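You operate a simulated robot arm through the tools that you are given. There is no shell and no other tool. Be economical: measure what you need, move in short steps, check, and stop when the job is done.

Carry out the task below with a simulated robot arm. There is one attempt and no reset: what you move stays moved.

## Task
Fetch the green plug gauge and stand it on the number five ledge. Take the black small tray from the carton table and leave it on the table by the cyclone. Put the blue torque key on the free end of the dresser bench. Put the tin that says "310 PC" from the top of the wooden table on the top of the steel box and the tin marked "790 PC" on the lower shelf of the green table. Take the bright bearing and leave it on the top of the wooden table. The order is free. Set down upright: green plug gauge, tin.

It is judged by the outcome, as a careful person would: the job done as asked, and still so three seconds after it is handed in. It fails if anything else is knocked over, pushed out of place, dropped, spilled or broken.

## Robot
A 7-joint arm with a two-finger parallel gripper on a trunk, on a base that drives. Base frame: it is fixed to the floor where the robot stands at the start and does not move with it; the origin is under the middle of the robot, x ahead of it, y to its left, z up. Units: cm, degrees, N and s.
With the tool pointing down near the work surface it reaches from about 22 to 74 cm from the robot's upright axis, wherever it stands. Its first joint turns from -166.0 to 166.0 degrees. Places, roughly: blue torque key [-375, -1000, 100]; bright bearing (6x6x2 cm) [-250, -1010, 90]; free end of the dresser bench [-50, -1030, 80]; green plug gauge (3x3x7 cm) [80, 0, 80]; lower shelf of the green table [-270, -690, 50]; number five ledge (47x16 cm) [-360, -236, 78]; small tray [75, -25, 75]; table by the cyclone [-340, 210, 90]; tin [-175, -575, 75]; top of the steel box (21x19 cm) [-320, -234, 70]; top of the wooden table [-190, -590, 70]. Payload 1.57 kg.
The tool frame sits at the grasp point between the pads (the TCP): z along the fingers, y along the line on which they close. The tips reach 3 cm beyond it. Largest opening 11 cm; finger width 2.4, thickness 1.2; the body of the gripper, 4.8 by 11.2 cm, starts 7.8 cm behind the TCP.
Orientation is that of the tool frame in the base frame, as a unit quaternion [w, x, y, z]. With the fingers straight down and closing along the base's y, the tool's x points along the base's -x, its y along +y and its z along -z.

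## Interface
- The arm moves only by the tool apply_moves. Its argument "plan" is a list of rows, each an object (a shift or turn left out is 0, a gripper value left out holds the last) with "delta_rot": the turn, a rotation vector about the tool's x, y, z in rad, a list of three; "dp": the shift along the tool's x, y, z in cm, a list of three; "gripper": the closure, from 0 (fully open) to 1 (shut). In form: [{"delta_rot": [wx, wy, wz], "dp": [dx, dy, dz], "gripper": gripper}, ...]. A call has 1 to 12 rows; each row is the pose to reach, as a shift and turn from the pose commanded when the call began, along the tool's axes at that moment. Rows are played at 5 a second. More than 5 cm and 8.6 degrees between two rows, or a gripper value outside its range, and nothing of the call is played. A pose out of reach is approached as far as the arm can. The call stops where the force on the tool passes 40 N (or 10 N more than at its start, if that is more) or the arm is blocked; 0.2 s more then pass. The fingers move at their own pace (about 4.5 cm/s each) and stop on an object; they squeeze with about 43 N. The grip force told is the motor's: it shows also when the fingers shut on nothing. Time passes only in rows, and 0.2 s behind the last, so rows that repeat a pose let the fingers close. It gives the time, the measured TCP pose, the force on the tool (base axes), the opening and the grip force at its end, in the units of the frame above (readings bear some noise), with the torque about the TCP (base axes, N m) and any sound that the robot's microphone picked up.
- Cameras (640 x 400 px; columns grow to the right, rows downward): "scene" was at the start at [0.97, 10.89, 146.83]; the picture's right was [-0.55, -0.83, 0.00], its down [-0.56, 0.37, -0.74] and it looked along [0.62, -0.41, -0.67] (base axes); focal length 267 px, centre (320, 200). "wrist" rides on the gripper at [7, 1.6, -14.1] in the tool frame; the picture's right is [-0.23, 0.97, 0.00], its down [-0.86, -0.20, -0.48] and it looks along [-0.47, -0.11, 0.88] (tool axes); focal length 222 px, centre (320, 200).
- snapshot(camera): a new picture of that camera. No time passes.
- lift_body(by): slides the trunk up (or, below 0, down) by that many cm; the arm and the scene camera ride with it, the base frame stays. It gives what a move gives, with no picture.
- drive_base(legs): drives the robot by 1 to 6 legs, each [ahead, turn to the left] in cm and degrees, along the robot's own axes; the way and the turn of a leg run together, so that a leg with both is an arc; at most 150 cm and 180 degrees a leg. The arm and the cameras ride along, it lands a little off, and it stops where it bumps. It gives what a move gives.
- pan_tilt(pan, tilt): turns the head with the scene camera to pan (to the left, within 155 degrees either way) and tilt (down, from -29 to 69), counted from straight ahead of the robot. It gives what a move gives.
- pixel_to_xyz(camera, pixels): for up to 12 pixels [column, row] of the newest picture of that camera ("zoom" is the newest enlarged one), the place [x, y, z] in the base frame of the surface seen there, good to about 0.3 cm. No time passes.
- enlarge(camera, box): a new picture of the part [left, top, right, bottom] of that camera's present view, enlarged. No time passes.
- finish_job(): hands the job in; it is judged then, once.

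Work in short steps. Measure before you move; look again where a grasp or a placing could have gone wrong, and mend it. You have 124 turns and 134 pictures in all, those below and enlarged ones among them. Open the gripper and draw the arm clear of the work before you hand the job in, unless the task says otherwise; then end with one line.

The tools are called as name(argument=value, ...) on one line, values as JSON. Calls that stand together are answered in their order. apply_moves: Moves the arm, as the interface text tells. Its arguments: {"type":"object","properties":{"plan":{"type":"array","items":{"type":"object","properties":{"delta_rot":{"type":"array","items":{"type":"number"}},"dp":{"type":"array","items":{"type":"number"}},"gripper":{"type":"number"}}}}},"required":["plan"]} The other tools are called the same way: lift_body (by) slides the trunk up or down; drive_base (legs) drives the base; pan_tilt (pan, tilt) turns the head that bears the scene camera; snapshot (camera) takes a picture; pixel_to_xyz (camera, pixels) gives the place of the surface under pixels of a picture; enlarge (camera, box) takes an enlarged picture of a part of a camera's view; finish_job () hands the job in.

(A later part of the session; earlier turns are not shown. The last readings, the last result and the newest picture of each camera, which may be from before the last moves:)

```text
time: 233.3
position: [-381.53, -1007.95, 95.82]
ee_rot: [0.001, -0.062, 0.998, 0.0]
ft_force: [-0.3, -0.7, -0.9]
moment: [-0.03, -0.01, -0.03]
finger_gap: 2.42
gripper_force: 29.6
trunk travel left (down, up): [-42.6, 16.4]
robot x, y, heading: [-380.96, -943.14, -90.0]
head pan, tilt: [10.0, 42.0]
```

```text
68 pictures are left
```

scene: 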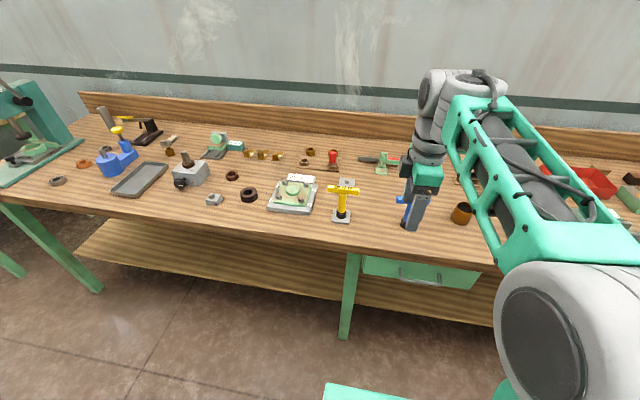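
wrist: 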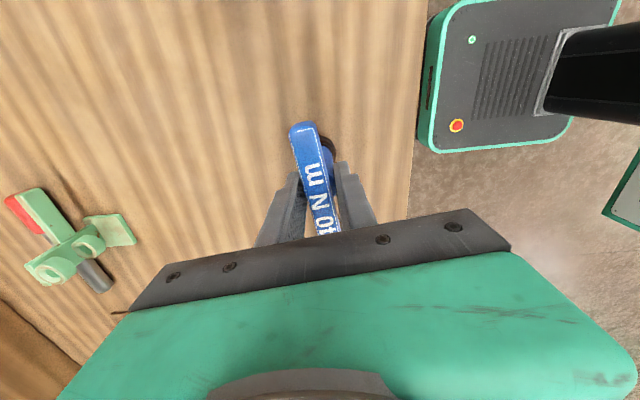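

Gripped (gap 2.4). I lift 15 cm, draw in, and look at the lifted key.

apply_moves(plan=[{"dp": [0, 0, -4]}, {"dp": [0, 0, -8.5]}, {"dp": [0, 0, -13]}, {"dp": [0, 4, -15]}, {"dp": [0, 8.5, -15]}, {"dp": [0, 13, -15]}, {"dp": [0, 17, -15]}])

drive_base(legs=[[-55, 0], [0, 90], [110, 0], [110, 0], [75, 0], [0, -60]])

pan_tilt(pan=0, tilt=25)

snapshot(camera="scene")

```text
time: 234.9
position: [-383.65, -990.94, 110.66]
ee_rot: [0.001, -0.062, 0.998, 0.0]
ft_force: [0.4, 0.6, -2.9]
moment: [0.01, -0.01, 0.03]
finger_gap: 2.44
gripper_force: 35.8
trunk travel left (down, up): [-42.6, 16.4]
robot x, y, heading: [-381.11, -942.66, -90.0]
head pan, tilt: [10.0, 42.0]
```

```text
time: 258.7
position: [-63.52, -925.76, 110.65]
ee_rot: [0.001, -0.327, 0.945, 0.0]
ft_force: [-0.2, -0.5, -3.2]
moment: [-0.03, 0.0, -0.01]
finger_gap: 2.42
gripper_force: 35.8
trunk travel left (down, up): [-42.6, 16.4]
robot x, y, heading: [-86.19, -883.35, -58.8]
head pan, tilt: [10.0, 42.0]
```

```text
time: 259.5
position: [-63.31, -925.74, 110.77]
ee_rot: [0.001, -0.327, 0.945, 0.0]
ft_force: [0.0, 0.2, -3.0]
moment: [0.02, 0.02, 0.02]
finger_gap: 2.42
gripper_force: 35.8
trunk travel left (down, up): [-42.6, 16.4]
robot x, y, heading: [-86.37, -883.21, -59.0]
head pan, tilt: [0.0, 25.0]
```

```text
67 pictures are left
```

scene: 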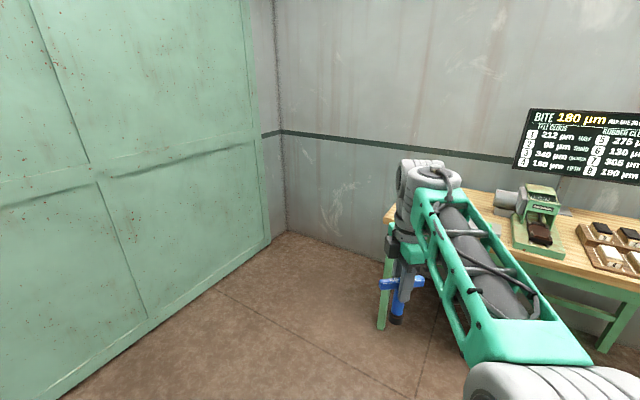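

The dresser bench is right of the corner; its near (left) end is hidden by the arm. I turn to face it squarely and measure.

drive_base(legs=[[0, -31]])

pan_tilt(pan=5, tilt=30)

snapshot(camera="scene")

pixel_to_xyz(camera="scene", pixels=[[200, 200], [230, 190], [180, 210], [260, 200], [210, 225], [300, 200], [150, 195]])

```text
time: 261.4
position: [-88.6, -931.5, 110.9]
ee_rot: [0.001, -0.061, 0.998, 0.001]
ft_force: [-0.5, -0.4, -3.8]
moment: [0.03, 0.06, 0.01]
finger_gap: 2.46
gripper_force: 36.3
trunk travel left (down, up): [-42.6, 16.4]
robot x, y, heading: [-87.01, -883.04, -89.8]
head pan, tilt: [0.0, 25.0]
```

```text
time: 262.1
position: [-88.76, -931.4, 110.62]
ee_rot: [0.001, -0.062, 0.998, 0.001]
ft_force: [0.5, -0.1, -3.1]
moment: [-0.02, 0.01, -0.02]
finger_gap: 2.42
gripper_force: 36.2
trunk travel left (down, up): [-42.6, 16.4]
robot x, y, heading: [-86.48, -883.34, -90.1]
head pan, tilt: [5.0, 30.0]
```

```text
66 pictures are left
```

scene: 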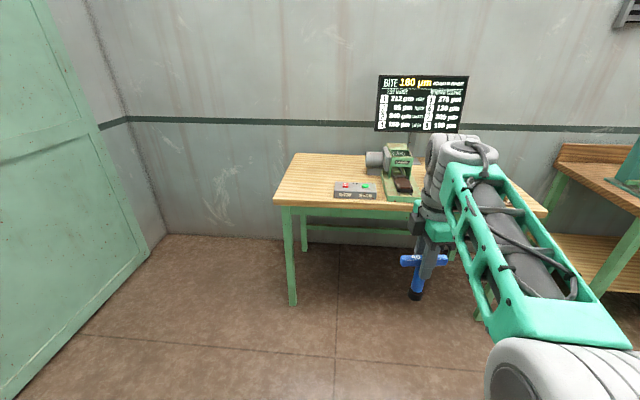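

```text
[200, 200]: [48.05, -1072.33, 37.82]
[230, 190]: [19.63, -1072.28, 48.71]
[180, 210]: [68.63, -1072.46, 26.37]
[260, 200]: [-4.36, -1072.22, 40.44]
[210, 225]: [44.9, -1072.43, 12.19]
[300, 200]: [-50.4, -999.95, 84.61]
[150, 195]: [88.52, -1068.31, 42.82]
```

The free end is the left one, around (308,178). I measure its bounds.

pixel_to_xyz(camera="scene", pixels=[[310, 178], [276, 198], [296, 157], [332, 192], [345, 165], [366, 160], [320, 165], [320, 200], [315, 187], [340, 178]])

```text
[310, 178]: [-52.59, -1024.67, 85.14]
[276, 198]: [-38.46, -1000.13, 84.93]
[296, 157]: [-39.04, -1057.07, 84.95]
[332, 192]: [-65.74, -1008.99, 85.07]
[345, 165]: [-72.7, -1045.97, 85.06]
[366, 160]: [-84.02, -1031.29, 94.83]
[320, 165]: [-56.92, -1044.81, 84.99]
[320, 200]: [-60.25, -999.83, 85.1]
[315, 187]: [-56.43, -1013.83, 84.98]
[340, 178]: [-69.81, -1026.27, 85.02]
```

Free end spans x -38..-62 at z 85. I move to stand at about (-52,-953), facing it.

drive_base(legs=[[0, 26], [77, 0], [0, -26]])

snapshot(camera="wrist")

```text
time: 268.9
position: [-54.87, -1000.87, 110.7]
ee_rot: [0.001, -0.06, 0.998, 0.0]
ft_force: [-0.5, -0.2, -3.1]
moment: [-0.03, 0.01, -0.01]
finger_gap: 2.42
gripper_force: 36.4
trunk travel left (down, up): [-42.6, 16.4]
robot x, y, heading: [-52.55, -952.49, -90.4]
head pan, tilt: [5.0, 30.0]
```

```text
65 pictures are left
```

wrist: 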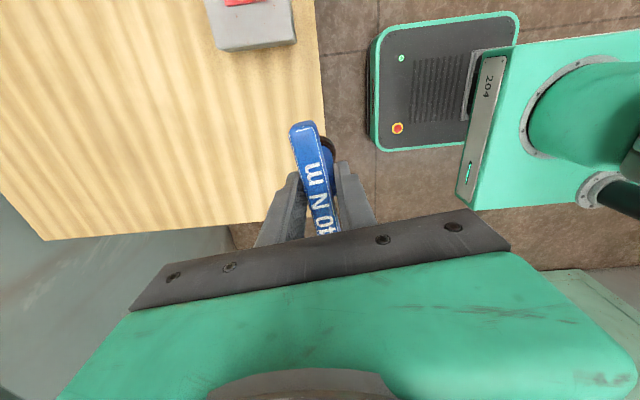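

I move over (-51,-1019) and lower to just above the contact height.

apply_moves(plan=[{"dp": [-0.4, -4.6, 0]}, {"dp": [-0.8, -9.2, 0]}, {"dp": [-1.2, -13.8, 0]}, {"dp": [-1.7, -18.4, 0]}, {"dp": [-1.7, -18.4, 4.5]}, {"dp": [-1.7, -18.4, 9]}, {"dp": [-1.7, -18.4, 13]}, {"dp": [-1.7, -18.4, 14.5]}, {"dp": [-1.7, -18.4, 14.8]}, {"dp": [-1.7, -18.4, 14.8]}])

enlarge(camera="scene", box=[200, 100, 480, 340])

```text
time: 271.1
position: [-51.06, -1018.87, 95.84]
ee_rot: [0.001, -0.059, 0.998, 0.0]
ft_force: [-0.7, -1.1, -3.6]
moment: [-0.01, -0.01, 0.01]
finger_gap: 2.41
gripper_force: 35.9
trunk travel left (down, up): [-42.6, 16.4]
robot x, y, heading: [-52.62, -952.53, -90.5]
head pan, tilt: [5.0, 30.0]
```

```text
1.67 times, centred on (340, 220) of scene
```

zoom: 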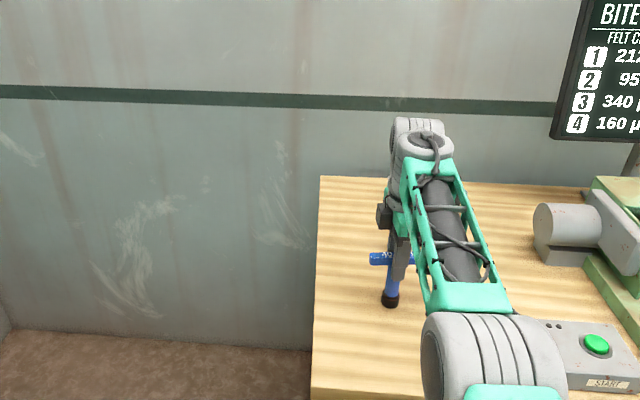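

Almost touching. I go down a few millimetres to feel contact.

apply_moves(plan=[{"dp": [0, 0, 0.2]}, {"dp": [0, 0, 0.4]}, {"dp": [0, 0, 0.4]}])

```text
time: 271.9
position: [-51.01, -1018.86, 95.63]
ee_rot: [0.001, -0.058, 0.998, -0.001]
ft_force: [0.9, 1.1, 6.6]
moment: [0.17, 0.02, 0.0]
finger_gap: 2.44
gripper_force: 35.8
trunk travel left (down, up): [-42.6, 16.4]
robot x, y, heading: [-52.51, -952.31, -90.3]
head pan, tilt: [5.0, 30.0]
```

Light contact (≈10 N change). I open and lift straight up, then check the key stands.

apply_moves(plan=[{"dp": [0, 0, 0], "gripper": 0.4}, {"dp": [0, 0, 0]}, {"dp": [0, 0, 0]}, {"dp": [0, 0, 0]}, {"dp": [0, 0, -3]}, {"dp": [0, 0, -7.5]}, {"dp": [0, 0, -12]}, {"dp": [0, 4, -14]}, {"dp": [0, 8.5, -14]}, {"dp": [0, 13, -14]}, {"dp": [0, 17, -14]}])

snapshot(camera="scene")

```text
time: 274.3
position: [-53.17, -1001.94, 109.47]
ee_rot: [0.001, -0.059, 0.998, 0.0]
ft_force: [0.2, 0.5, -0.1]
moment: [0.04, 0.04, 0.01]
finger_gap: 6.61
gripper_force: 0.0
trunk travel left (down, up): [-42.6, 16.4]
robot x, y, heading: [-52.31, -952.52, -90.3]
head pan, tilt: [5.0, 30.0]
```

```text
63 pictures are left
```

scene: 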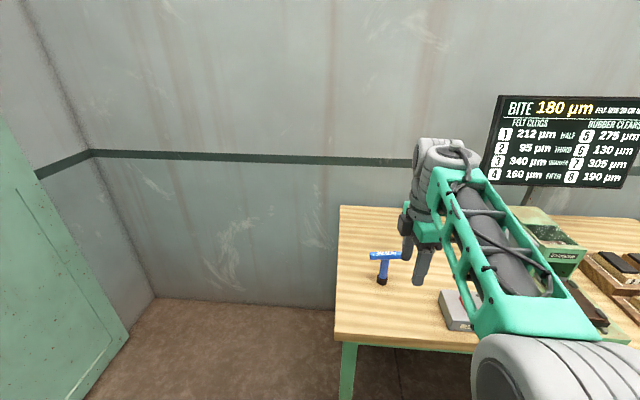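

The blue key stands on the free end. Next the bearings: I turn the hand back, back off and drive to x≈-250.

apply_moves(plan=[{"delta_rot": [0, 0, 0.14]}, {"delta_rot": [0, 0, 0.28]}, {"delta_rot": [0, 0, 0.42]}, {"delta_rot": [0, 0, 0.56]}, {"delta_rot": [0, 0, 0.7]}, {"delta_rot": [0, 0, 0.84]}, {"delta_rot": [0, 0, 0.98]}, {"delta_rot": [0, 0, 1.12]}, {"delta_rot": [0, 0, 1.26]}, {"delta_rot": [0, 0, 1.4]}, {"delta_rot": [0, 0, 1.54]}, {"delta_rot": [0, 0, 1.68]}])

drive_base(legs=[[-50, 0], [0, -90], [100, 0], [97, 0], [0, 90], [40, 0]])

pan_tilt(pan=0, tilt=40)

snapshot(camera="scene")

snapshot(camera="wrist")

```text
time: 276.9
position: [-52.97, -1001.98, 109.45]
ee_rot: [0.0, 0.705, 0.709, 0.001]
ft_force: [-0.4, 0.5, -0.3]
moment: [-0.01, 0.01, 0.0]
finger_gap: 6.59
gripper_force: 0.0
trunk travel left (down, up): [-42.6, 16.4]
robot x, y, heading: [-52.37, -952.35, -90.2]
head pan, tilt: [5.0, 30.0]
```

```text
time: 298.9
position: [-248.87, -995.3, 109.52]
ee_rot: [0.0, 0.704, 0.71, 0.001]
ft_force: [-0.2, -0.5, -0.3]
moment: [-0.01, 0.02, 0.01]
finger_gap: 6.58
gripper_force: 0.1
trunk travel left (down, up): [-42.6, 16.4]
robot x, y, heading: [-248.43, -945.68, -90.0]
head pan, tilt: [5.0, 30.0]
```

```text
time: 299.6
position: [-248.77, -995.15, 109.42]
ee_rot: [0.001, 0.703, 0.711, 0.001]
ft_force: [1.1, -1.0, -0.1]
moment: [0.0, 0.04, 0.0]
finger_gap: 6.62
gripper_force: 0.1
trunk travel left (down, up): [-42.6, 16.4]
robot x, y, heading: [-248.03, -945.9, -90.0]
head pan, tilt: [0.0, 40.0]
```

```text
62 pictures are left
```

scene: 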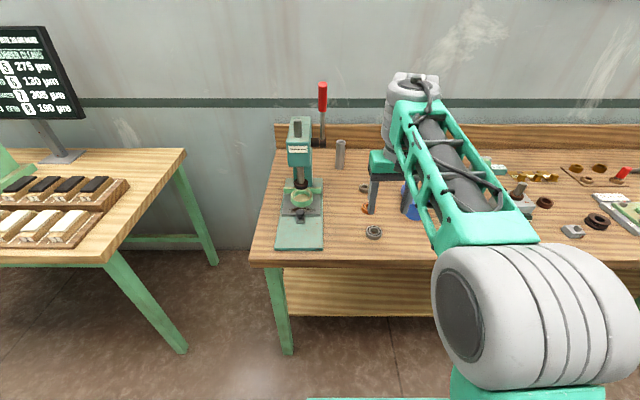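

```text
61 pictures are left
```

wrist: 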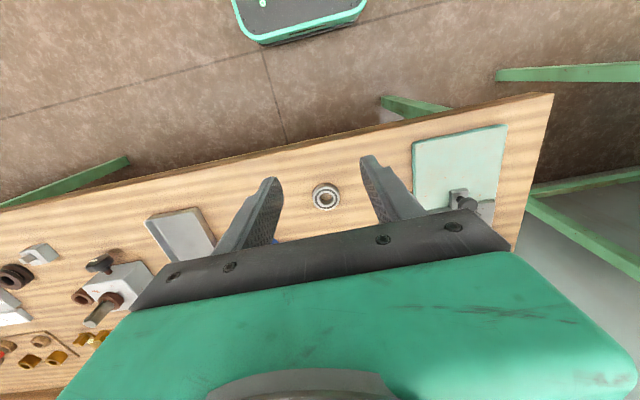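

The front bearing at (374,232) is shiny with balls. I enlarge to compare it with the two behind it.

enlarge(camera="scene", box=[325, 150, 425, 250])

enlarge(camera="wrist", box=[280, 160, 370, 230])

pixel_to_xyz(camera="wrist", pixels=[[313, 192], [339, 198], [325, 184], [328, 209], [326, 196], [340, 220]])

```text
4.00 times, centred on (375, 200) of scene
```

zoom: 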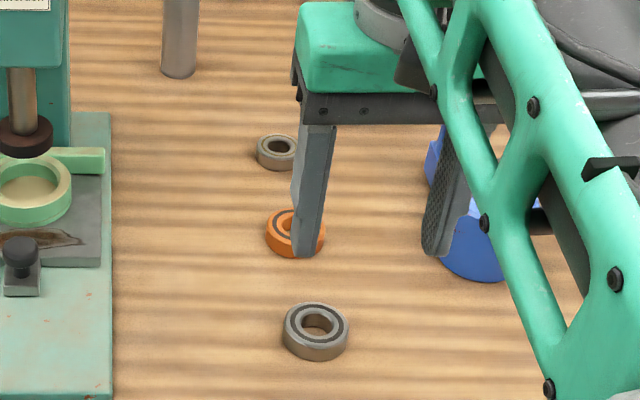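

```text
5.71 times, centred on (325, 195) of wrist
```

zoom: 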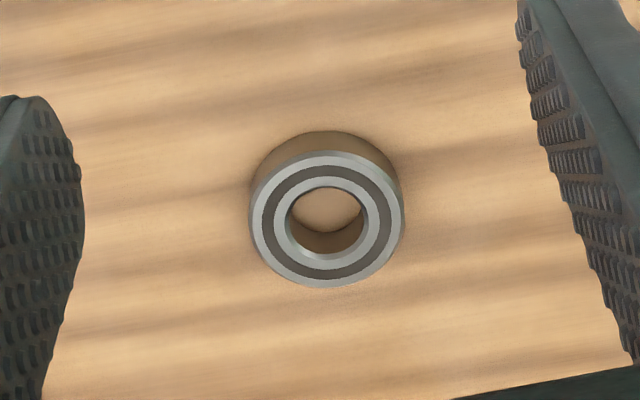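

```text
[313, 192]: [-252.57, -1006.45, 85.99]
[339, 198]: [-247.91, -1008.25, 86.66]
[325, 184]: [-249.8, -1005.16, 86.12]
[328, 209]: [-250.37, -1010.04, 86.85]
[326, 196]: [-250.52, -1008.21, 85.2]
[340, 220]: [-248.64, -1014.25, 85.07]
```

The front bearing (-250.2,-1007.7) is the bright one; the others are orange and dull. I go above it, fingers at 8.8, and stop at z 92.

apply_moves(plan=[{"dp": [-4.2, -0.5, 2], "gripper": 0.2}, {"dp": [-8.4, -1, 4]}, {"dp": [-12.5, -1.5, 6]}, {"dp": [-12.5, -1.5, 10]}, {"dp": [-12.5, -1.5, 14]}, {"dp": [-12.5, -1.5, 17.4]}, {"dp": [-12.5, -1.5, 17.4]}])

snapshot(camera="wrist")

```text
time: 301.2
position: [-250.24, -1007.68, 91.87]
ee_rot: [0.001, 0.703, 0.711, 0.0]
ft_force: [-1.1, -0.5, -0.2]
moment: [0.0, 0.0, 0.01]
finger_gap: 8.78
gripper_force: 0.1
trunk travel left (down, up): [-42.6, 16.4]
robot x, y, heading: [-248.2, -945.67, -90.2]
head pan, tilt: [0.0, 40.0]
```

```text
58 pictures are left
```

wrist: 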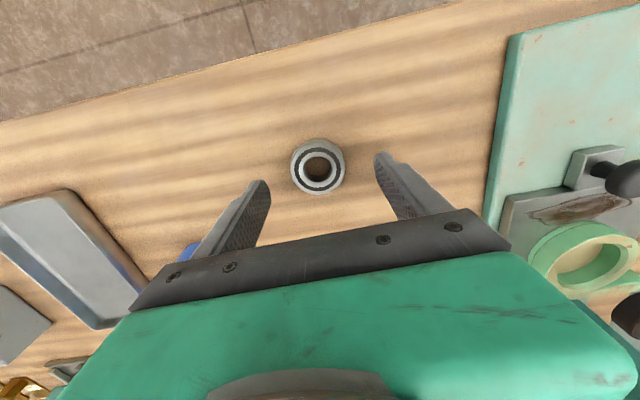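

Centred. I lower 3.6 cm (tips just above the bench), close, and check.

apply_moves(plan=[{"dp": [0, 0, 2]}, {"dp": [0, 0, 3.6]}, {"dp": [0, 0, 3.6]}, {"dp": [0, 0, 3.6], "gripper": 1}, {"dp": [0, 0, 3.6], "gripper": 1}, {"dp": [0, 0, 3.6], "gripper": 1}, {"dp": [0, 0, 3.6], "gripper": 1}, {"dp": [0, 0, 3.6], "gripper": 1}])

```text
time: 303.0
position: [-250.2, -1007.7, 88.53]
ee_rot: [0.001, 0.704, 0.71, 0.0]
ft_force: [-1.1, 0.4, 0.0]
moment: [-0.03, 0.03, 0.0]
finger_gap: 5.12
gripper_force: 40.5
trunk travel left (down, up): [-42.6, 16.4]
robot x, y, heading: [-248.3, -945.95, -90.3]
head pan, tilt: [0.0, 40.0]
```

Gripped (gap 5.1). I lift, draw in, look, then drive back round toward the wooden table.

apply_moves(plan=[{"dp": [0, 0, -4]}, {"dp": [0, 0, -8.5]}, {"dp": [0, 0, -13]}, {"dp": [0, 0, -17]}, {"dp": [4, 0, -19]}, {"dp": [8.5, 0, -19]}, {"dp": [13, 0, -19]}, {"dp": [17, 0, -19]}])

snapshot(camera="wrist")

drive_base(legs=[[-75, 0], [0, 90], [100, 0], [100, 0], [0, 90], [148, 0]])

pan_tilt(pan=20, tilt=20)

snapshot(camera="scene")

```text
time: 304.8
position: [-250.37, -990.76, 107.48]
ee_rot: [0.0, 0.703, 0.711, 0.0]
ft_force: [-0.1, 0.4, -1.0]
moment: [-0.01, 0.0, 0.0]
finger_gap: 5.1
gripper_force: 43.0
trunk travel left (down, up): [-42.6, 16.4]
robot x, y, heading: [-248.19, -945.9, -90.0]
head pan, tilt: [0.0, 40.0]
```

```text
57 pictures are left
```

wrist: 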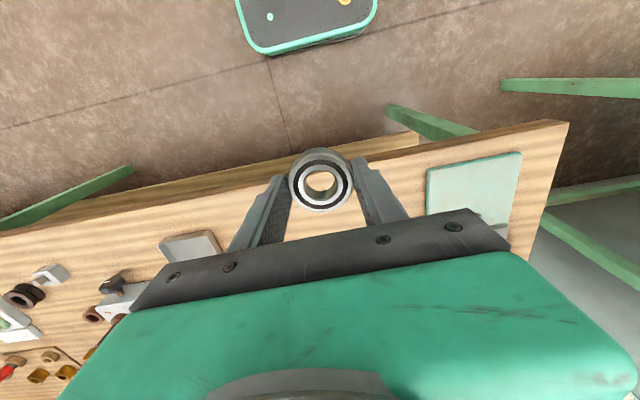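

```text
time: 333.0
position: [-43.2, -679.43, 107.53]
ee_rot: [0.002, 0.708, -0.706, 0.0]
ft_force: [0.9, -1.0, -2.3]
moment: [-0.02, 0.0, 0.01]
finger_gap: 5.11
gripper_force: 42.9
trunk travel left (down, up): [-42.6, 16.4]
robot x, y, heading: [-45.73, -724.46, 89.2]
head pan, tilt: [0.0, 40.0]
```

```text
time: 333.8
position: [-43.22, -679.32, 107.46]
ee_rot: [-0.001, -0.707, 0.707, 0.0]
ft_force: [0.7, -0.3, -0.9]
moment: [0.01, -0.02, 0.02]
finger_gap: 5.12
gripper_force: 42.6
trunk travel left (down, up): [-42.6, 16.4]
robot x, y, heading: [-45.81, -724.3, 89.4]
head pan, tilt: [20.0, 20.0]
```

```text
56 pictures are left
```

scene: 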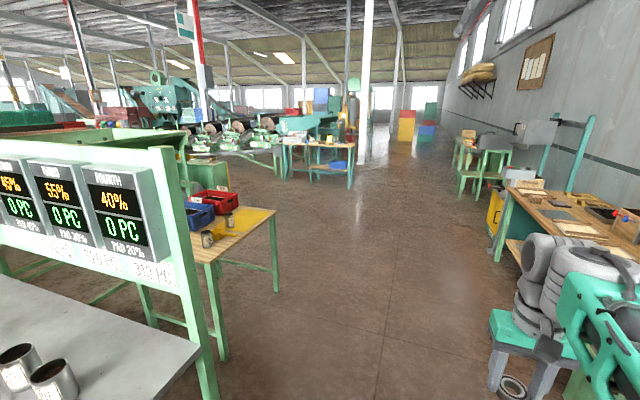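

Bearing still held. I drive on to the wooden table and turn to face it.

drive_base(legs=[[142, 0], [0, 90], [66, 0]])

pan_tilt(pan=12, tilt=42)

snapshot(camera="scene")

```text
time: 348.0
position: [-154.25, -578.78, 107.47]
ee_rot: [0.001, 1.0, -0.006, 0.001]
ft_force: [-0.5, 0.5, -1.5]
moment: [0.0, 0.01, 0.04]
finger_gap: 5.13
gripper_force: 43.2
trunk travel left (down, up): [-42.6, 16.4]
robot x, y, heading: [-109.25, -582.46, 178.2]
head pan, tilt: [20.0, 20.0]
```

```text
time: 348.8
position: [-154.16, -578.75, 107.45]
ee_rot: [0.001, 1.0, -0.006, 0.001]
ft_force: [0.3, -0.5, -1.9]
moment: [0.02, -0.03, 0.01]
finger_gap: 5.11
gripper_force: 42.8
trunk travel left (down, up): [-42.6, 16.4]
robot x, y, heading: [-109.22, -582.0, 178.5]
head pan, tilt: [12.0, 42.0]
```

```text
55 pictures are left
```

scene: 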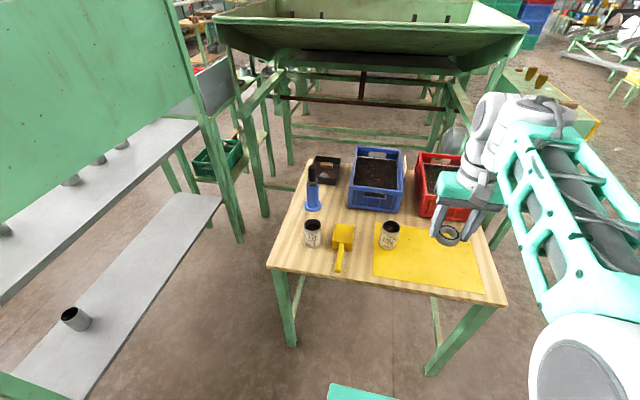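

I measure candidate bare-wood spots: (340,210), (365,225), (300,262), (360,262).

pixel_to_xyz(camera="scene", pixels=[[340, 210], [363, 228], [300, 262], [362, 262], [272, 265], [318, 265], [345, 228], [380, 228], [312, 207], [352, 205], [331, 243], [373, 275]])

enlarge(camera="scene", box=[260, 150, 440, 290])

```text
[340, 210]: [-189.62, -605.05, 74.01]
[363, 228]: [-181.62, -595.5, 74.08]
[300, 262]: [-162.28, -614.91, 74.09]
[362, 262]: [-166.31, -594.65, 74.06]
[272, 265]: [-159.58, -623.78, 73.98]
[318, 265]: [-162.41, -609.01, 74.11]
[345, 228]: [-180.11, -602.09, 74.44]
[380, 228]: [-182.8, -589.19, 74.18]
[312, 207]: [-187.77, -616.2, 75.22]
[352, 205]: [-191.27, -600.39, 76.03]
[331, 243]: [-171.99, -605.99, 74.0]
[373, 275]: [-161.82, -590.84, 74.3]
```

```text
2.86 times, centred on (350, 220) of scene
```

zoom: 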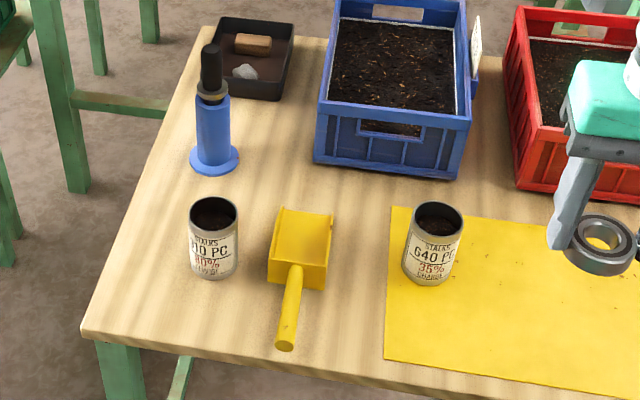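

The bare front-left corner, around (-164,-617), is free: in front of the 310 tin. I carry the bearing there high, then lower to 8 cm above.

apply_moves(plan=[{"dp": [-1.1, 4.5, 0]}, {"dp": [-2.2, 9, 0]}, {"dp": [-3.3, 13.5, 0]}, {"dp": [-4.4, 18, 0]}, {"dp": [-5.5, 22.5, 0]}, {"dp": [-6.6, 27, 0]}, {"dp": [-7.7, 31.5, 0]}, {"dp": [-8.7, 35.5, 0]}, {"dp": [-9.3, 38.3, 1]}, {"dp": [-9.3, 38.3, 5.5]}, {"dp": [-9.3, 38.3, 10]}, {"dp": [-9.3, 38.3, 14]}])

apply_moves(plan=[{"dp": [0, 0, 4]}, {"dp": [0, 0, 8]}, {"dp": [0, 0, 8]}])

snapshot(camera="wrist")

snapshot(camera="scene")

```text
time: 351.4
position: [-163.89, -617.16, 93.37]
ee_rot: [0.001, 1.0, -0.006, -0.001]
ft_force: [0.4, 0.1, -1.8]
moment: [0.0, -0.03, 0.02]
finger_gap: 5.12
gripper_force: 42.8
trunk travel left (down, up): [-42.6, 16.4]
robot x, y, heading: [-109.44, -582.11, 178.7]
head pan, tilt: [12.0, 42.0]
```

```text
time: 352.2
position: [-163.91, -617.16, 85.39]
ee_rot: [-0.001, 1.0, -0.005, 0.001]
ft_force: [-0.8, 1.0, -2.6]
moment: [0.0, 0.01, 0.01]
finger_gap: 5.1
gripper_force: 42.6
trunk travel left (down, up): [-42.6, 16.4]
robot x, y, heading: [-109.23, -581.71, 178.6]
head pan, tilt: [12.0, 42.0]
```

```text
53 pictures are left
```

wrist: 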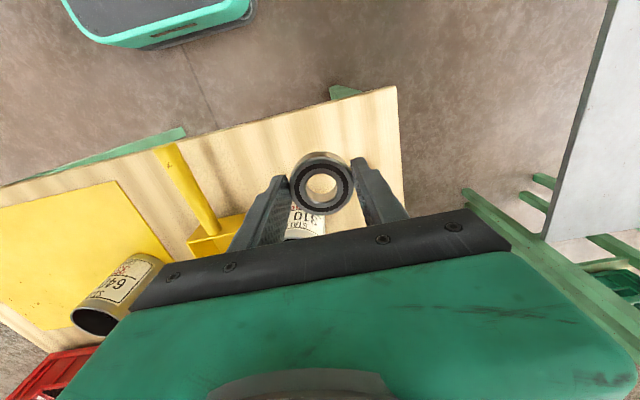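

```text
52 pictures are left
```

scene: 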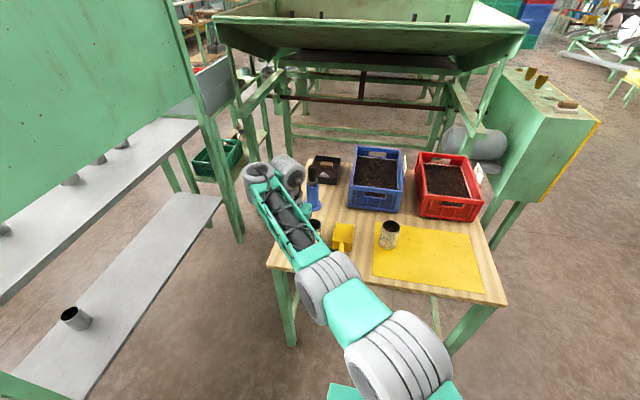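

Clear of the tin (its label reads "310"). I lower to contact.

apply_moves(plan=[{"dp": [0, 0, 4]}, {"dp": [0, 0, 7]}, {"dp": [0, 0, 7.5]}, {"dp": [0, 0, 7.8]}, {"dp": [0, 0, 8.1]}, {"dp": [0, 0, 8.1]}])

```text
time: 353.6
position: [-165.5, -618.23, 77.43]
ee_rot: [0.001, 1.0, -0.005, -0.001]
ft_force: [-1.1, -0.6, 5.9]
moment: [0.13, 0.2, 0.05]
finger_gap: 5.1
gripper_force: 42.9
out of reach, approached as far as the arm can: row 1, 2, 3, 4, 5, 6
trunk travel left (down, up): [-42.6, 16.4]
robot x, y, heading: [-109.25, -581.84, 178.5]
head pan, tilt: [12.0, 42.0]
```

Contact with slight drift to (-165.5,-618.2), still clear of the tin. I release and lift straight.

apply_moves(plan=[{"gripper": 0.35}, {"dp": [0, 0, 0]}, {"dp": [0, 0, 0]}, {"dp": [0, 0, -3]}, {"dp": [0, 0, -7]}, {"dp": [0, 0, -11.5]}, {"dp": [0, 0, -16]}, {"dp": [0, 0, -20]}])

snapshot(camera="wrist")

```text
time: 355.4
position: [-165.35, -618.09, 97.42]
ee_rot: [0.0, 1.0, -0.006, 0.001]
ft_force: [0.5, 0.2, -0.6]
moment: [-0.01, -0.02, -0.01]
finger_gap: 7.17
gripper_force: 0.0
trunk travel left (down, up): [-42.6, 16.4]
robot x, y, heading: [-109.28, -582.03, 178.7]
head pan, tilt: [12.0, 42.0]
```

```text
51 pictures are left
```

wrist: 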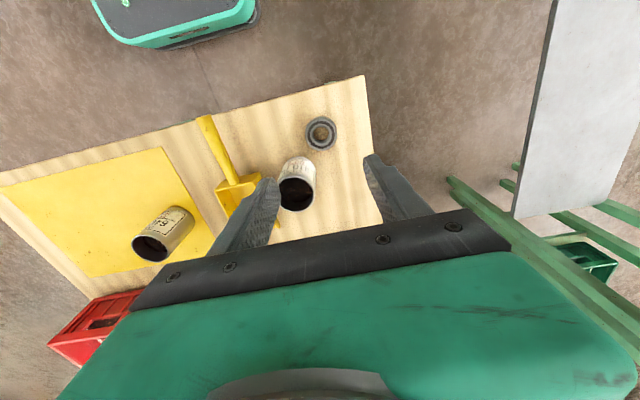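

The bearing lies flat on the wood. For the 310 tin at (-172.6,-612.5), I raise the hand and drive 10 cm closer for reach.

apply_moves(plan=[{"dp": [4, -1, -2]}, {"dp": [8, -2, -4]}, {"dp": [12, -3, -6]}, {"dp": [14, -4, -8]}])

drive_base(legs=[[11, 0]])

snapshot(camera="wrist")

enlarge(camera="wrist", box=[240, 100, 400, 200])

```text
time: 356.4
position: [-151.3, -614.26, 105.45]
ee_rot: [0.0, 1.0, -0.006, 0.001]
ft_force: [1.3, 0.3, -0.8]
moment: [0.06, -0.02, 0.0]
finger_gap: 7.15
gripper_force: 0.1
trunk travel left (down, up): [-42.6, 16.4]
robot x, y, heading: [-109.19, -581.84, 178.4]
head pan, tilt: [12.0, 42.0]
```

```text
time: 357.6
position: [-162.58, -613.95, 105.38]
ee_rot: [0.002, 1.0, -0.006, 0.0]
ft_force: [0.0, 0.2, -0.1]
moment: [0.02, -0.02, 0.03]
finger_gap: 7.14
gripper_force: 0.1
trunk travel left (down, up): [-42.6, 16.4]
robot x, y, heading: [-120.71, -581.97, 178.6]
head pan, tilt: [12.0, 42.0]
```

```text
50 pictures are left
```

wrist: 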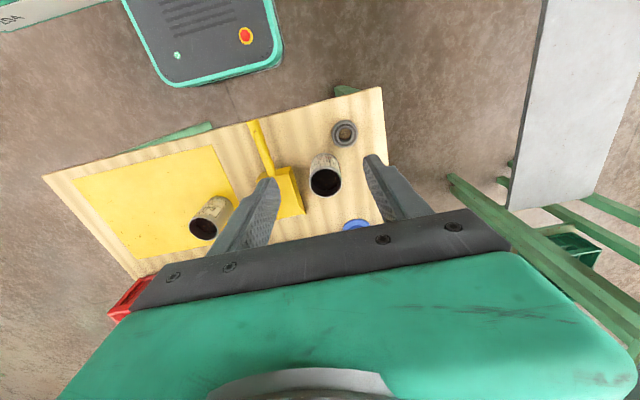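

```text
4.00 times, centred on (320, 150) of wrist
```

zoom: 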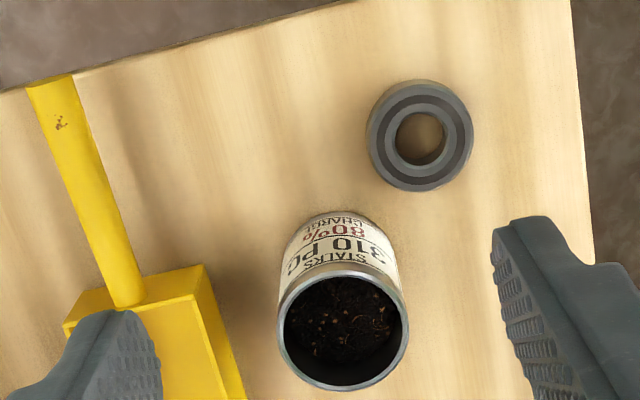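

It reads "310 PC". I measure the rim and the scoop's near side for finger clearance.

pixel_to_xyz(camera="zoom", pixels=[[279, 320], [407, 325], [342, 385], [345, 270], [205, 275], [240, 390], [425, 85], [425, 185]])

```text
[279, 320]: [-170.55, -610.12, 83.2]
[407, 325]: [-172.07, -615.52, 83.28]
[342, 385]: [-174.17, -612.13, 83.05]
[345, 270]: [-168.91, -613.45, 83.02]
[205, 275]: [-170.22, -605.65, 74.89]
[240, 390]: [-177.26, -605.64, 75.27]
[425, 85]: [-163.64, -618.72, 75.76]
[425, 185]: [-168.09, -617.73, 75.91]
```

Tin centre (-171.6,-612.8). I go above it at z 88 with 7.7 cm opening and check.

apply_moves(plan=[{"dp": [-3, -0.4, 3], "gripper": 0.3}, {"dp": [-6, -0.8, 6]}, {"dp": [-9, -1.04, 9]}, {"dp": [-9, -1.04, 13]}, {"dp": [-9, -1.04, 17]}, {"dp": [-9, -1.04, 17]}])

snapshot(camera="wrist")

```text
time: 359.0
position: [-172.5, -613.58, 89.8]
ee_rot: [-0.003, 1.0, -0.006, 0.005]
ft_force: [-0.1, -0.2, -0.6]
moment: [0.0, -0.03, -0.03]
finger_gap: 7.71
gripper_force: 0.0
out of reach, approached as far as the arm can: row 5, 6
trunk travel left (down, up): [-42.6, 16.4]
robot x, y, heading: [-120.57, -581.4, 178.7]
head pan, tilt: [12.0, 42.0]
```

```text
48 pictures are left
```

wrist: 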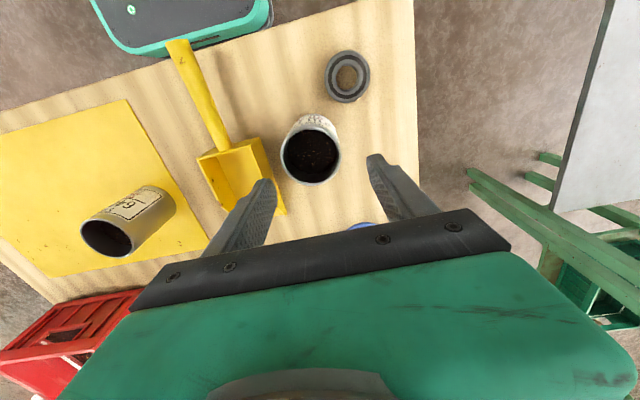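

The arm reaches a limit here, so I'll use the trunk for the descent: first correct the pose slightly higher, then lower the trunk.

apply_moves(plan=[{"dp": [0, 0, -3]}, {"dp": [0, 0, -3]}])

pixel_to_xyz(camera="wrist", pixels=[[282, 152], [339, 156], [310, 182], [313, 130]])

```text
time: 359.6
position: [-172.48, -613.71, 93.0]
ee_rot: [0.0, 1.0, -0.007, 0.001]
ft_force: [0.3, 0.7, -0.2]
moment: [0.0, -0.03, 0.01]
finger_gap: 7.71
gripper_force: 0.1
trunk travel left (down, up): [-42.6, 16.4]
robot x, y, heading: [-120.14, -581.52, 178.6]
head pan, tilt: [12.0, 42.0]
```

```text
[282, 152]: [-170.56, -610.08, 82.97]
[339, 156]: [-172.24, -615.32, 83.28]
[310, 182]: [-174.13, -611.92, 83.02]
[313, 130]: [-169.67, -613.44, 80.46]
```

Rim measures the same centre; I shift by (+0.8,+0.95) and lower the trunk 8 cm first.

apply_moves(plan=[{"dp": [0.8, -0.95, 0]}, {"dp": [0.8, -0.95, 0]}])

lift_body(by=-8)

snapshot(camera="wrist")

```text
time: 360.2
position: [-171.73, -612.82, 92.83]
ee_rot: [0.001, 1.0, -0.007, 0.001]
ft_force: [-0.4, 0.0, -0.1]
moment: [-0.03, -0.03, -0.01]
finger_gap: 7.7
gripper_force: 0.0
trunk travel left (down, up): [-42.6, 16.4]
robot x, y, heading: [-120.39, -581.44, 178.4]
head pan, tilt: [12.0, 42.0]
```

```text
time: 361.4
position: [-171.74, -612.7, 84.9]
ee_rot: [0.001, 1.0, -0.006, 0.0]
ft_force: [-0.4, 0.3, -0.6]
moment: [0.02, 0.01, -0.03]
finger_gap: 7.71
gripper_force: 0.1
trunk travel left (down, up): [-34.6, 24.4]
robot x, y, heading: [-120.54, -581.56, 178.6]
head pan, tilt: [12.0, 42.0]
```

```text
47 pictures are left
```

wrist: 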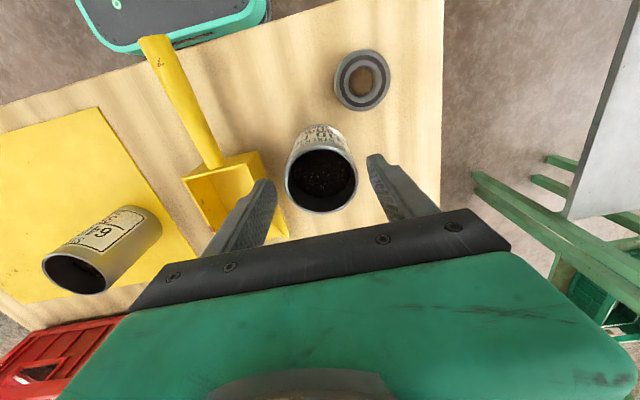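

The tin is between the fingers and the scoop is outside. I lower the trunk 5 cm more and close.

lift_body(by=-5)

apply_moves(plan=[{"gripper": 1}, {"gripper": 1}, {"gripper": 1}, {"gripper": 1}])

lift_body(by=22)

snapshot(camera="wrist")

```text
time: 362.3
position: [-171.71, -612.64, 79.79]
ee_rot: [0.001, 1.0, -0.006, 0.0]
ft_force: [1.0, -0.3, -0.3]
moment: [0.05, 0.02, -0.02]
finger_gap: 7.71
gripper_force: 0.1
trunk travel left (down, up): [-29.6, 29.4]
robot x, y, heading: [-120.42, -581.64, 178.3]
head pan, tilt: [12.0, 42.0]
```

```text
time: 363.3
position: [-171.73, -612.63, 79.79]
ee_rot: [0.001, 1.0, -0.006, 0.001]
ft_force: [-0.1, 0.8, 0.6]
moment: [0.11, -0.01, -0.04]
finger_gap: 5.91
gripper_force: 40.6
trunk travel left (down, up): [-29.6, 29.4]
robot x, y, heading: [-120.49, -581.74, 178.5]
head pan, tilt: [12.0, 42.0]
```

```text
time: 365.6
position: [-171.71, -612.78, 101.86]
ee_rot: [0.0, 1.0, -0.006, 0.001]
ft_force: [-0.1, 0.1, -0.7]
moment: [0.0, 0.0, 0.02]
finger_gap: 5.87
gripper_force: 43.6
trunk travel left (down, up): [-51.6, 7.4]
robot x, y, heading: [-120.44, -581.58, 178.5]
head pan, tilt: [12.0, 42.0]
```

```text
46 pictures are left
```

wrist: 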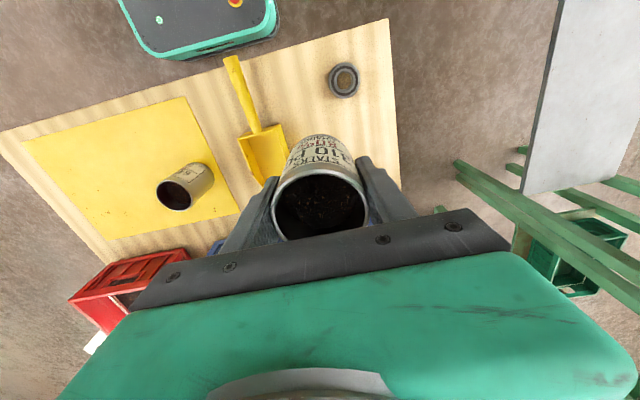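

The 310 tin is held. I swing the arm to straight ahead, then retrace the aisle to the steel box.

apply_moves(plan=[{"dp": [1, -4.5, 0]}, {"dp": [2, -9, 0]}, {"dp": [3, -13.5, 0]}, {"dp": [4, -18, 0]}, {"dp": [5, -22.5, 0]}, {"dp": [5.5, -27, 0]}, {"dp": [6, -31, 0]}])

drive_base(legs=[[0, -90], [128, 0], [128, 0], [0, 91], [100, 0], [100, 0]])

drive_base(legs=[[0, -90]])

pan_tilt(pan=10, tilt=42)

snapshot(camera="scene")

```text
time: 367.2
position: [-170.94, -582.77, 102.4]
ee_rot: [0.0, 1.0, -0.006, 0.004]
ft_force: [-0.4, 0.0, -0.6]
moment: [0.01, -0.02, -0.01]
finger_gap: 5.86
gripper_force: 42.9
out of reach, approached as far as the arm can: row 2, 3, 4, 5, 6, 7
trunk travel left (down, up): [-51.6, 7.4]
robot x, y, heading: [-120.17, -581.81, 178.5]
head pan, tilt: [12.0, 42.0]
```

```text
time: 397.0
position: [-364.21, -322.91, 102.43]
ee_rot: [-0.001, 1.0, -0.005, 0.004]
ft_force: [-0.3, 0.1, -1.4]
moment: [-0.05, -0.01, -0.02]
finger_gap: 5.76
gripper_force: 42.8
trunk travel left (down, up): [-51.6, 7.4]
robot x, y, heading: [-314.11, -321.89, 178.6]
head pan, tilt: [12.0, 42.0]
```

```text
time: 401.2
position: [-315.24, -270.98, 102.47]
ee_rot: [-0.003, -0.705, 0.709, -0.002]
ft_force: [0.1, -0.3, -0.2]
moment: [-0.01, -0.01, 0.03]
finger_gap: 5.75
gripper_force: 42.9
trunk travel left (down, up): [-51.6, 7.4]
robot x, y, heading: [-314.05, -321.55, 88.7]
head pan, tilt: [12.0, 42.0]
```

```text
time: 401.9
position: [-315.39, -271.01, 102.47]
ee_rot: [-0.003, -0.705, 0.709, -0.002]
ft_force: [0.7, 1.0, -0.9]
moment: [0.0, 0.01, 0.03]
finger_gap: 5.74
gripper_force: 43.0
trunk travel left (down, up): [-51.6, 7.4]
robot x, y, heading: [-314.24, -321.6, 88.9]
head pan, tilt: [10.0, 42.0]
```

```text
45 pictures are left
```

scene: 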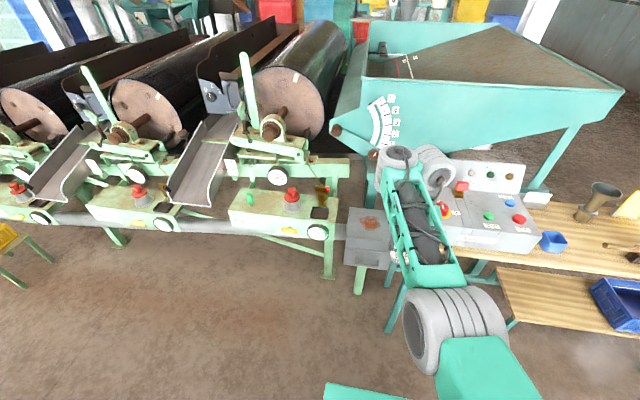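

I check the tin in the grip and measure the steel box's top around (370,225).

snapshot(camera="wrist")

enlarge(camera="scene", box=[320, 190, 420, 270])

pixel_to_xyz(camera="scene", pixels=[[351, 209], [386, 212], [347, 238], [383, 243], [368, 225], [380, 230]])

```text
44 pictures are left
```

wrist: 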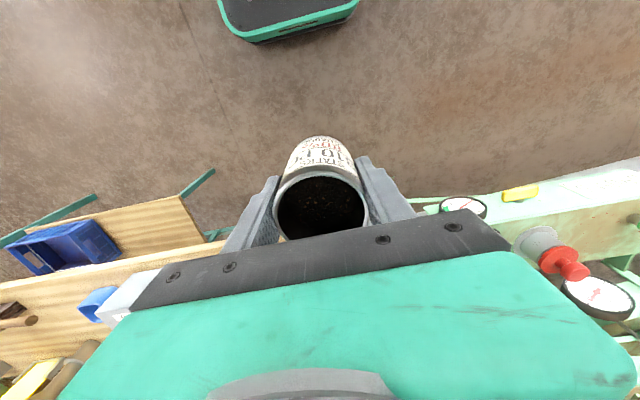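

```text
5.00 times, centred on (370, 230) of scene
```

zoom: 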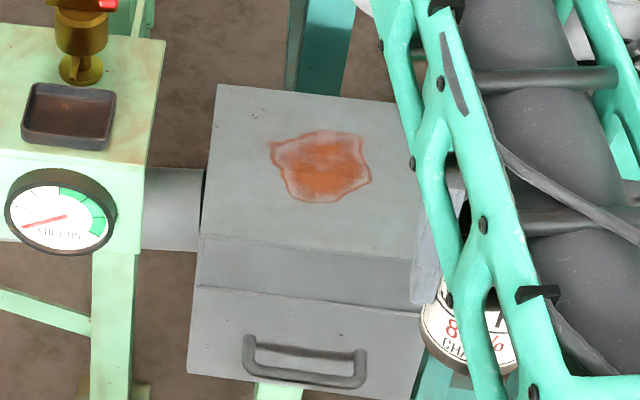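

```text
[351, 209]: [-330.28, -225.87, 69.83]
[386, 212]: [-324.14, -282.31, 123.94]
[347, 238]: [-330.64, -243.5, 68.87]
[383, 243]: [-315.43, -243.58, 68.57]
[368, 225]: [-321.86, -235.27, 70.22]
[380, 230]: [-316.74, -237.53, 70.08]
```

The tin is fine in the grip. The box top spans x -330..-310, y -243..-226 at z 70. I shift the arm 6 cm left and drive 24 cm ahead.

apply_moves(plan=[{"dp": [0, 3, -1]}, {"dp": [0, 6, -1]}, {"dp": [0, 6, -1]}])

drive_base(legs=[[24, 0]])

```text
time: 402.6
position: [-321.41, -271.05, 103.34]
ee_rot: [-0.002, -0.705, 0.709, -0.003]
ft_force: [0.1, 0.9, -1.7]
moment: [0.0, 0.0, 0.0]
finger_gap: 5.75
gripper_force: 43.1
trunk travel left (down, up): [-51.6, 7.4]
robot x, y, heading: [-313.88, -321.51, 88.9]
head pan, tilt: [10.0, 42.0]
```

```text
time: 404.4
position: [-320.98, -246.92, 103.38]
ee_rot: [-0.003, -0.706, 0.708, -0.003]
ft_force: [-0.8, 1.0, -0.6]
moment: [0.01, 0.01, 0.01]
finger_gap: 5.76
gripper_force: 42.9
trunk travel left (down, up): [-51.6, 7.4]
robot x, y, heading: [-313.41, -297.86, 88.9]
head pan, tilt: [10.0, 42.0]
```

I extend 12 cm forward over the box, then look before descending.

apply_moves(plan=[{"dp": [-4, 0, 0]}, {"dp": [-8, 0, 0]}, {"dp": [-12, 0, 0]}, {"dp": [-12, 0, 4]}, {"dp": [-12, 0, 8]}, {"dp": [-12, 0, 8]}])

snapshot(camera="wrist")

snapshot(camera="scene")

```text
time: 405.8
position: [-321.11, -233.75, 96.55]
ee_rot: [-0.004, -0.705, 0.709, -0.005]
ft_force: [0.7, -0.3, -1.1]
moment: [0.01, 0.02, 0.01]
finger_gap: 5.75
gripper_force: 42.6
out of reach, approached as far as the arm can: row 5, 6
trunk travel left (down, up): [-51.6, 7.4]
robot x, y, heading: [-313.52, -297.6, 88.8]
head pan, tilt: [10.0, 42.0]
```

```text
42 pictures are left
```

wrist: 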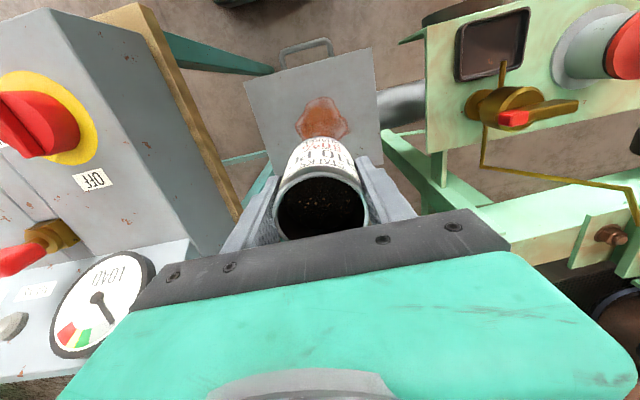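

```text
41 pictures are left
```

scene: 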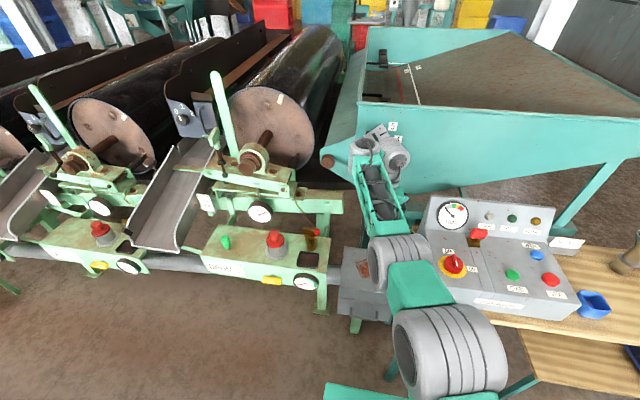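

Before lowering I measure neighbouring parts: the panel's left side and the hopper with its lever.

pixel_to_xyz(camera="wrist", pixels=[[190, 225], [150, 270], [225, 215], [140, 300], [170, 120], [505, 100], [480, 225], [430, 195], [280, 90], [370, 60]])

pixel_to_xyz(camera="scene", pixels=[[325, 160], [345, 175], [350, 150], [415, 190], [432, 200], [415, 175], [425, 130], [330, 200]])

```text
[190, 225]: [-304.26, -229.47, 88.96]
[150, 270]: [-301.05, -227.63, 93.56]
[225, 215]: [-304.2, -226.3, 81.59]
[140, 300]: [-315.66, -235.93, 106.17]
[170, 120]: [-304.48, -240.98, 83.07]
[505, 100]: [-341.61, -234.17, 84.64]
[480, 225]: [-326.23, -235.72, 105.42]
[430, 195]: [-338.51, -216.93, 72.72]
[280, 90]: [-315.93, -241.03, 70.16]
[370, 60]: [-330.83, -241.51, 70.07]
```

```text
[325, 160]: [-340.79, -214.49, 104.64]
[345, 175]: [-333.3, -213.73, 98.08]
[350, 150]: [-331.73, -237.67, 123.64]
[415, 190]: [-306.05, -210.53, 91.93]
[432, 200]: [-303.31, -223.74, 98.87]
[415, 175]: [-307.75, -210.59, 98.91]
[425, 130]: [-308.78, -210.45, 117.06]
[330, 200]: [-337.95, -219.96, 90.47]
```

The shaft between panel (x>-304) and ledge (x<-338) is wide enough for the gripper. I check the arm's segment near the panel at (420,262).

pixel_to_xyz(camera="scene", pixels=[[425, 252], [405, 240], [400, 265], [440, 275], [470, 310], [445, 290], [400, 215], [388, 200], [372, 245]])

```text
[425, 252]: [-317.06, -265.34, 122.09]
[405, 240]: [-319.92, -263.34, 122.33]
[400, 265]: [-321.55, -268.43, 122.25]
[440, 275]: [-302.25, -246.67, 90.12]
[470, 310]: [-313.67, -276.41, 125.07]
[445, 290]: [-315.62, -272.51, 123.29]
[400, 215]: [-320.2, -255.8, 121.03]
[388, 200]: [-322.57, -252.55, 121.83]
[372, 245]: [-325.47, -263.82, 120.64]
```

Arm segment stays at x<-309, clear of the panel. I lower the trunk 17 cm.

lift_body(by=-17)

snapshot(camera="wrist")

```text
time: 407.8
position: [-321.13, -233.74, 79.67]
ee_rot: [-0.003, -0.706, 0.709, -0.006]
ft_force: [-0.1, -0.7, -1.1]
moment: [-0.02, -0.01, 0.01]
finger_gap: 5.75
gripper_force: 42.5
trunk travel left (down, up): [-34.6, 24.4]
robot x, y, heading: [-313.23, -297.35, 89.1]
head pan, tilt: [10.0, 42.0]
```

```text
40 pictures are left
```

wrist: 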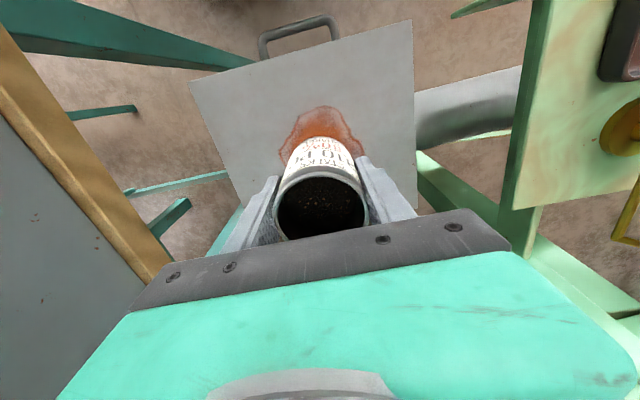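

Over the middle of the box. I lower 3.5 cm, then feel for contact.

lift_body(by=-3.4)

lift_body(by=-0.4)

```text
time: 408.5
position: [-321.11, -233.64, 76.38]
ee_rot: [-0.003, -0.706, 0.709, -0.004]
ft_force: [-0.1, 2.0, 12.5]
moment: [0.55, 0.03, 0.02]
finger_gap: 5.75
gripper_force: 43.2
trunk travel left (down, up): [-31.2, 27.8]
robot x, y, heading: [-313.22, -297.45, 88.9]
head pan, tilt: [10.0, 42.0]
```

```text
time: 409.1
position: [-321.16, -233.8, 76.09]
ee_rot: [-0.003, -0.705, 0.709, -0.003]
ft_force: [-1.1, 2.3, 31.3]
moment: [0.47, 0.17, -0.04]
finger_gap: 5.73
gripper_force: 42.7
trunk travel left (down, up): [-30.8, 28.2]
robot x, y, heading: [-313.43, -297.43, 88.9]
head pan, tilt: [10.0, 42.0]
```

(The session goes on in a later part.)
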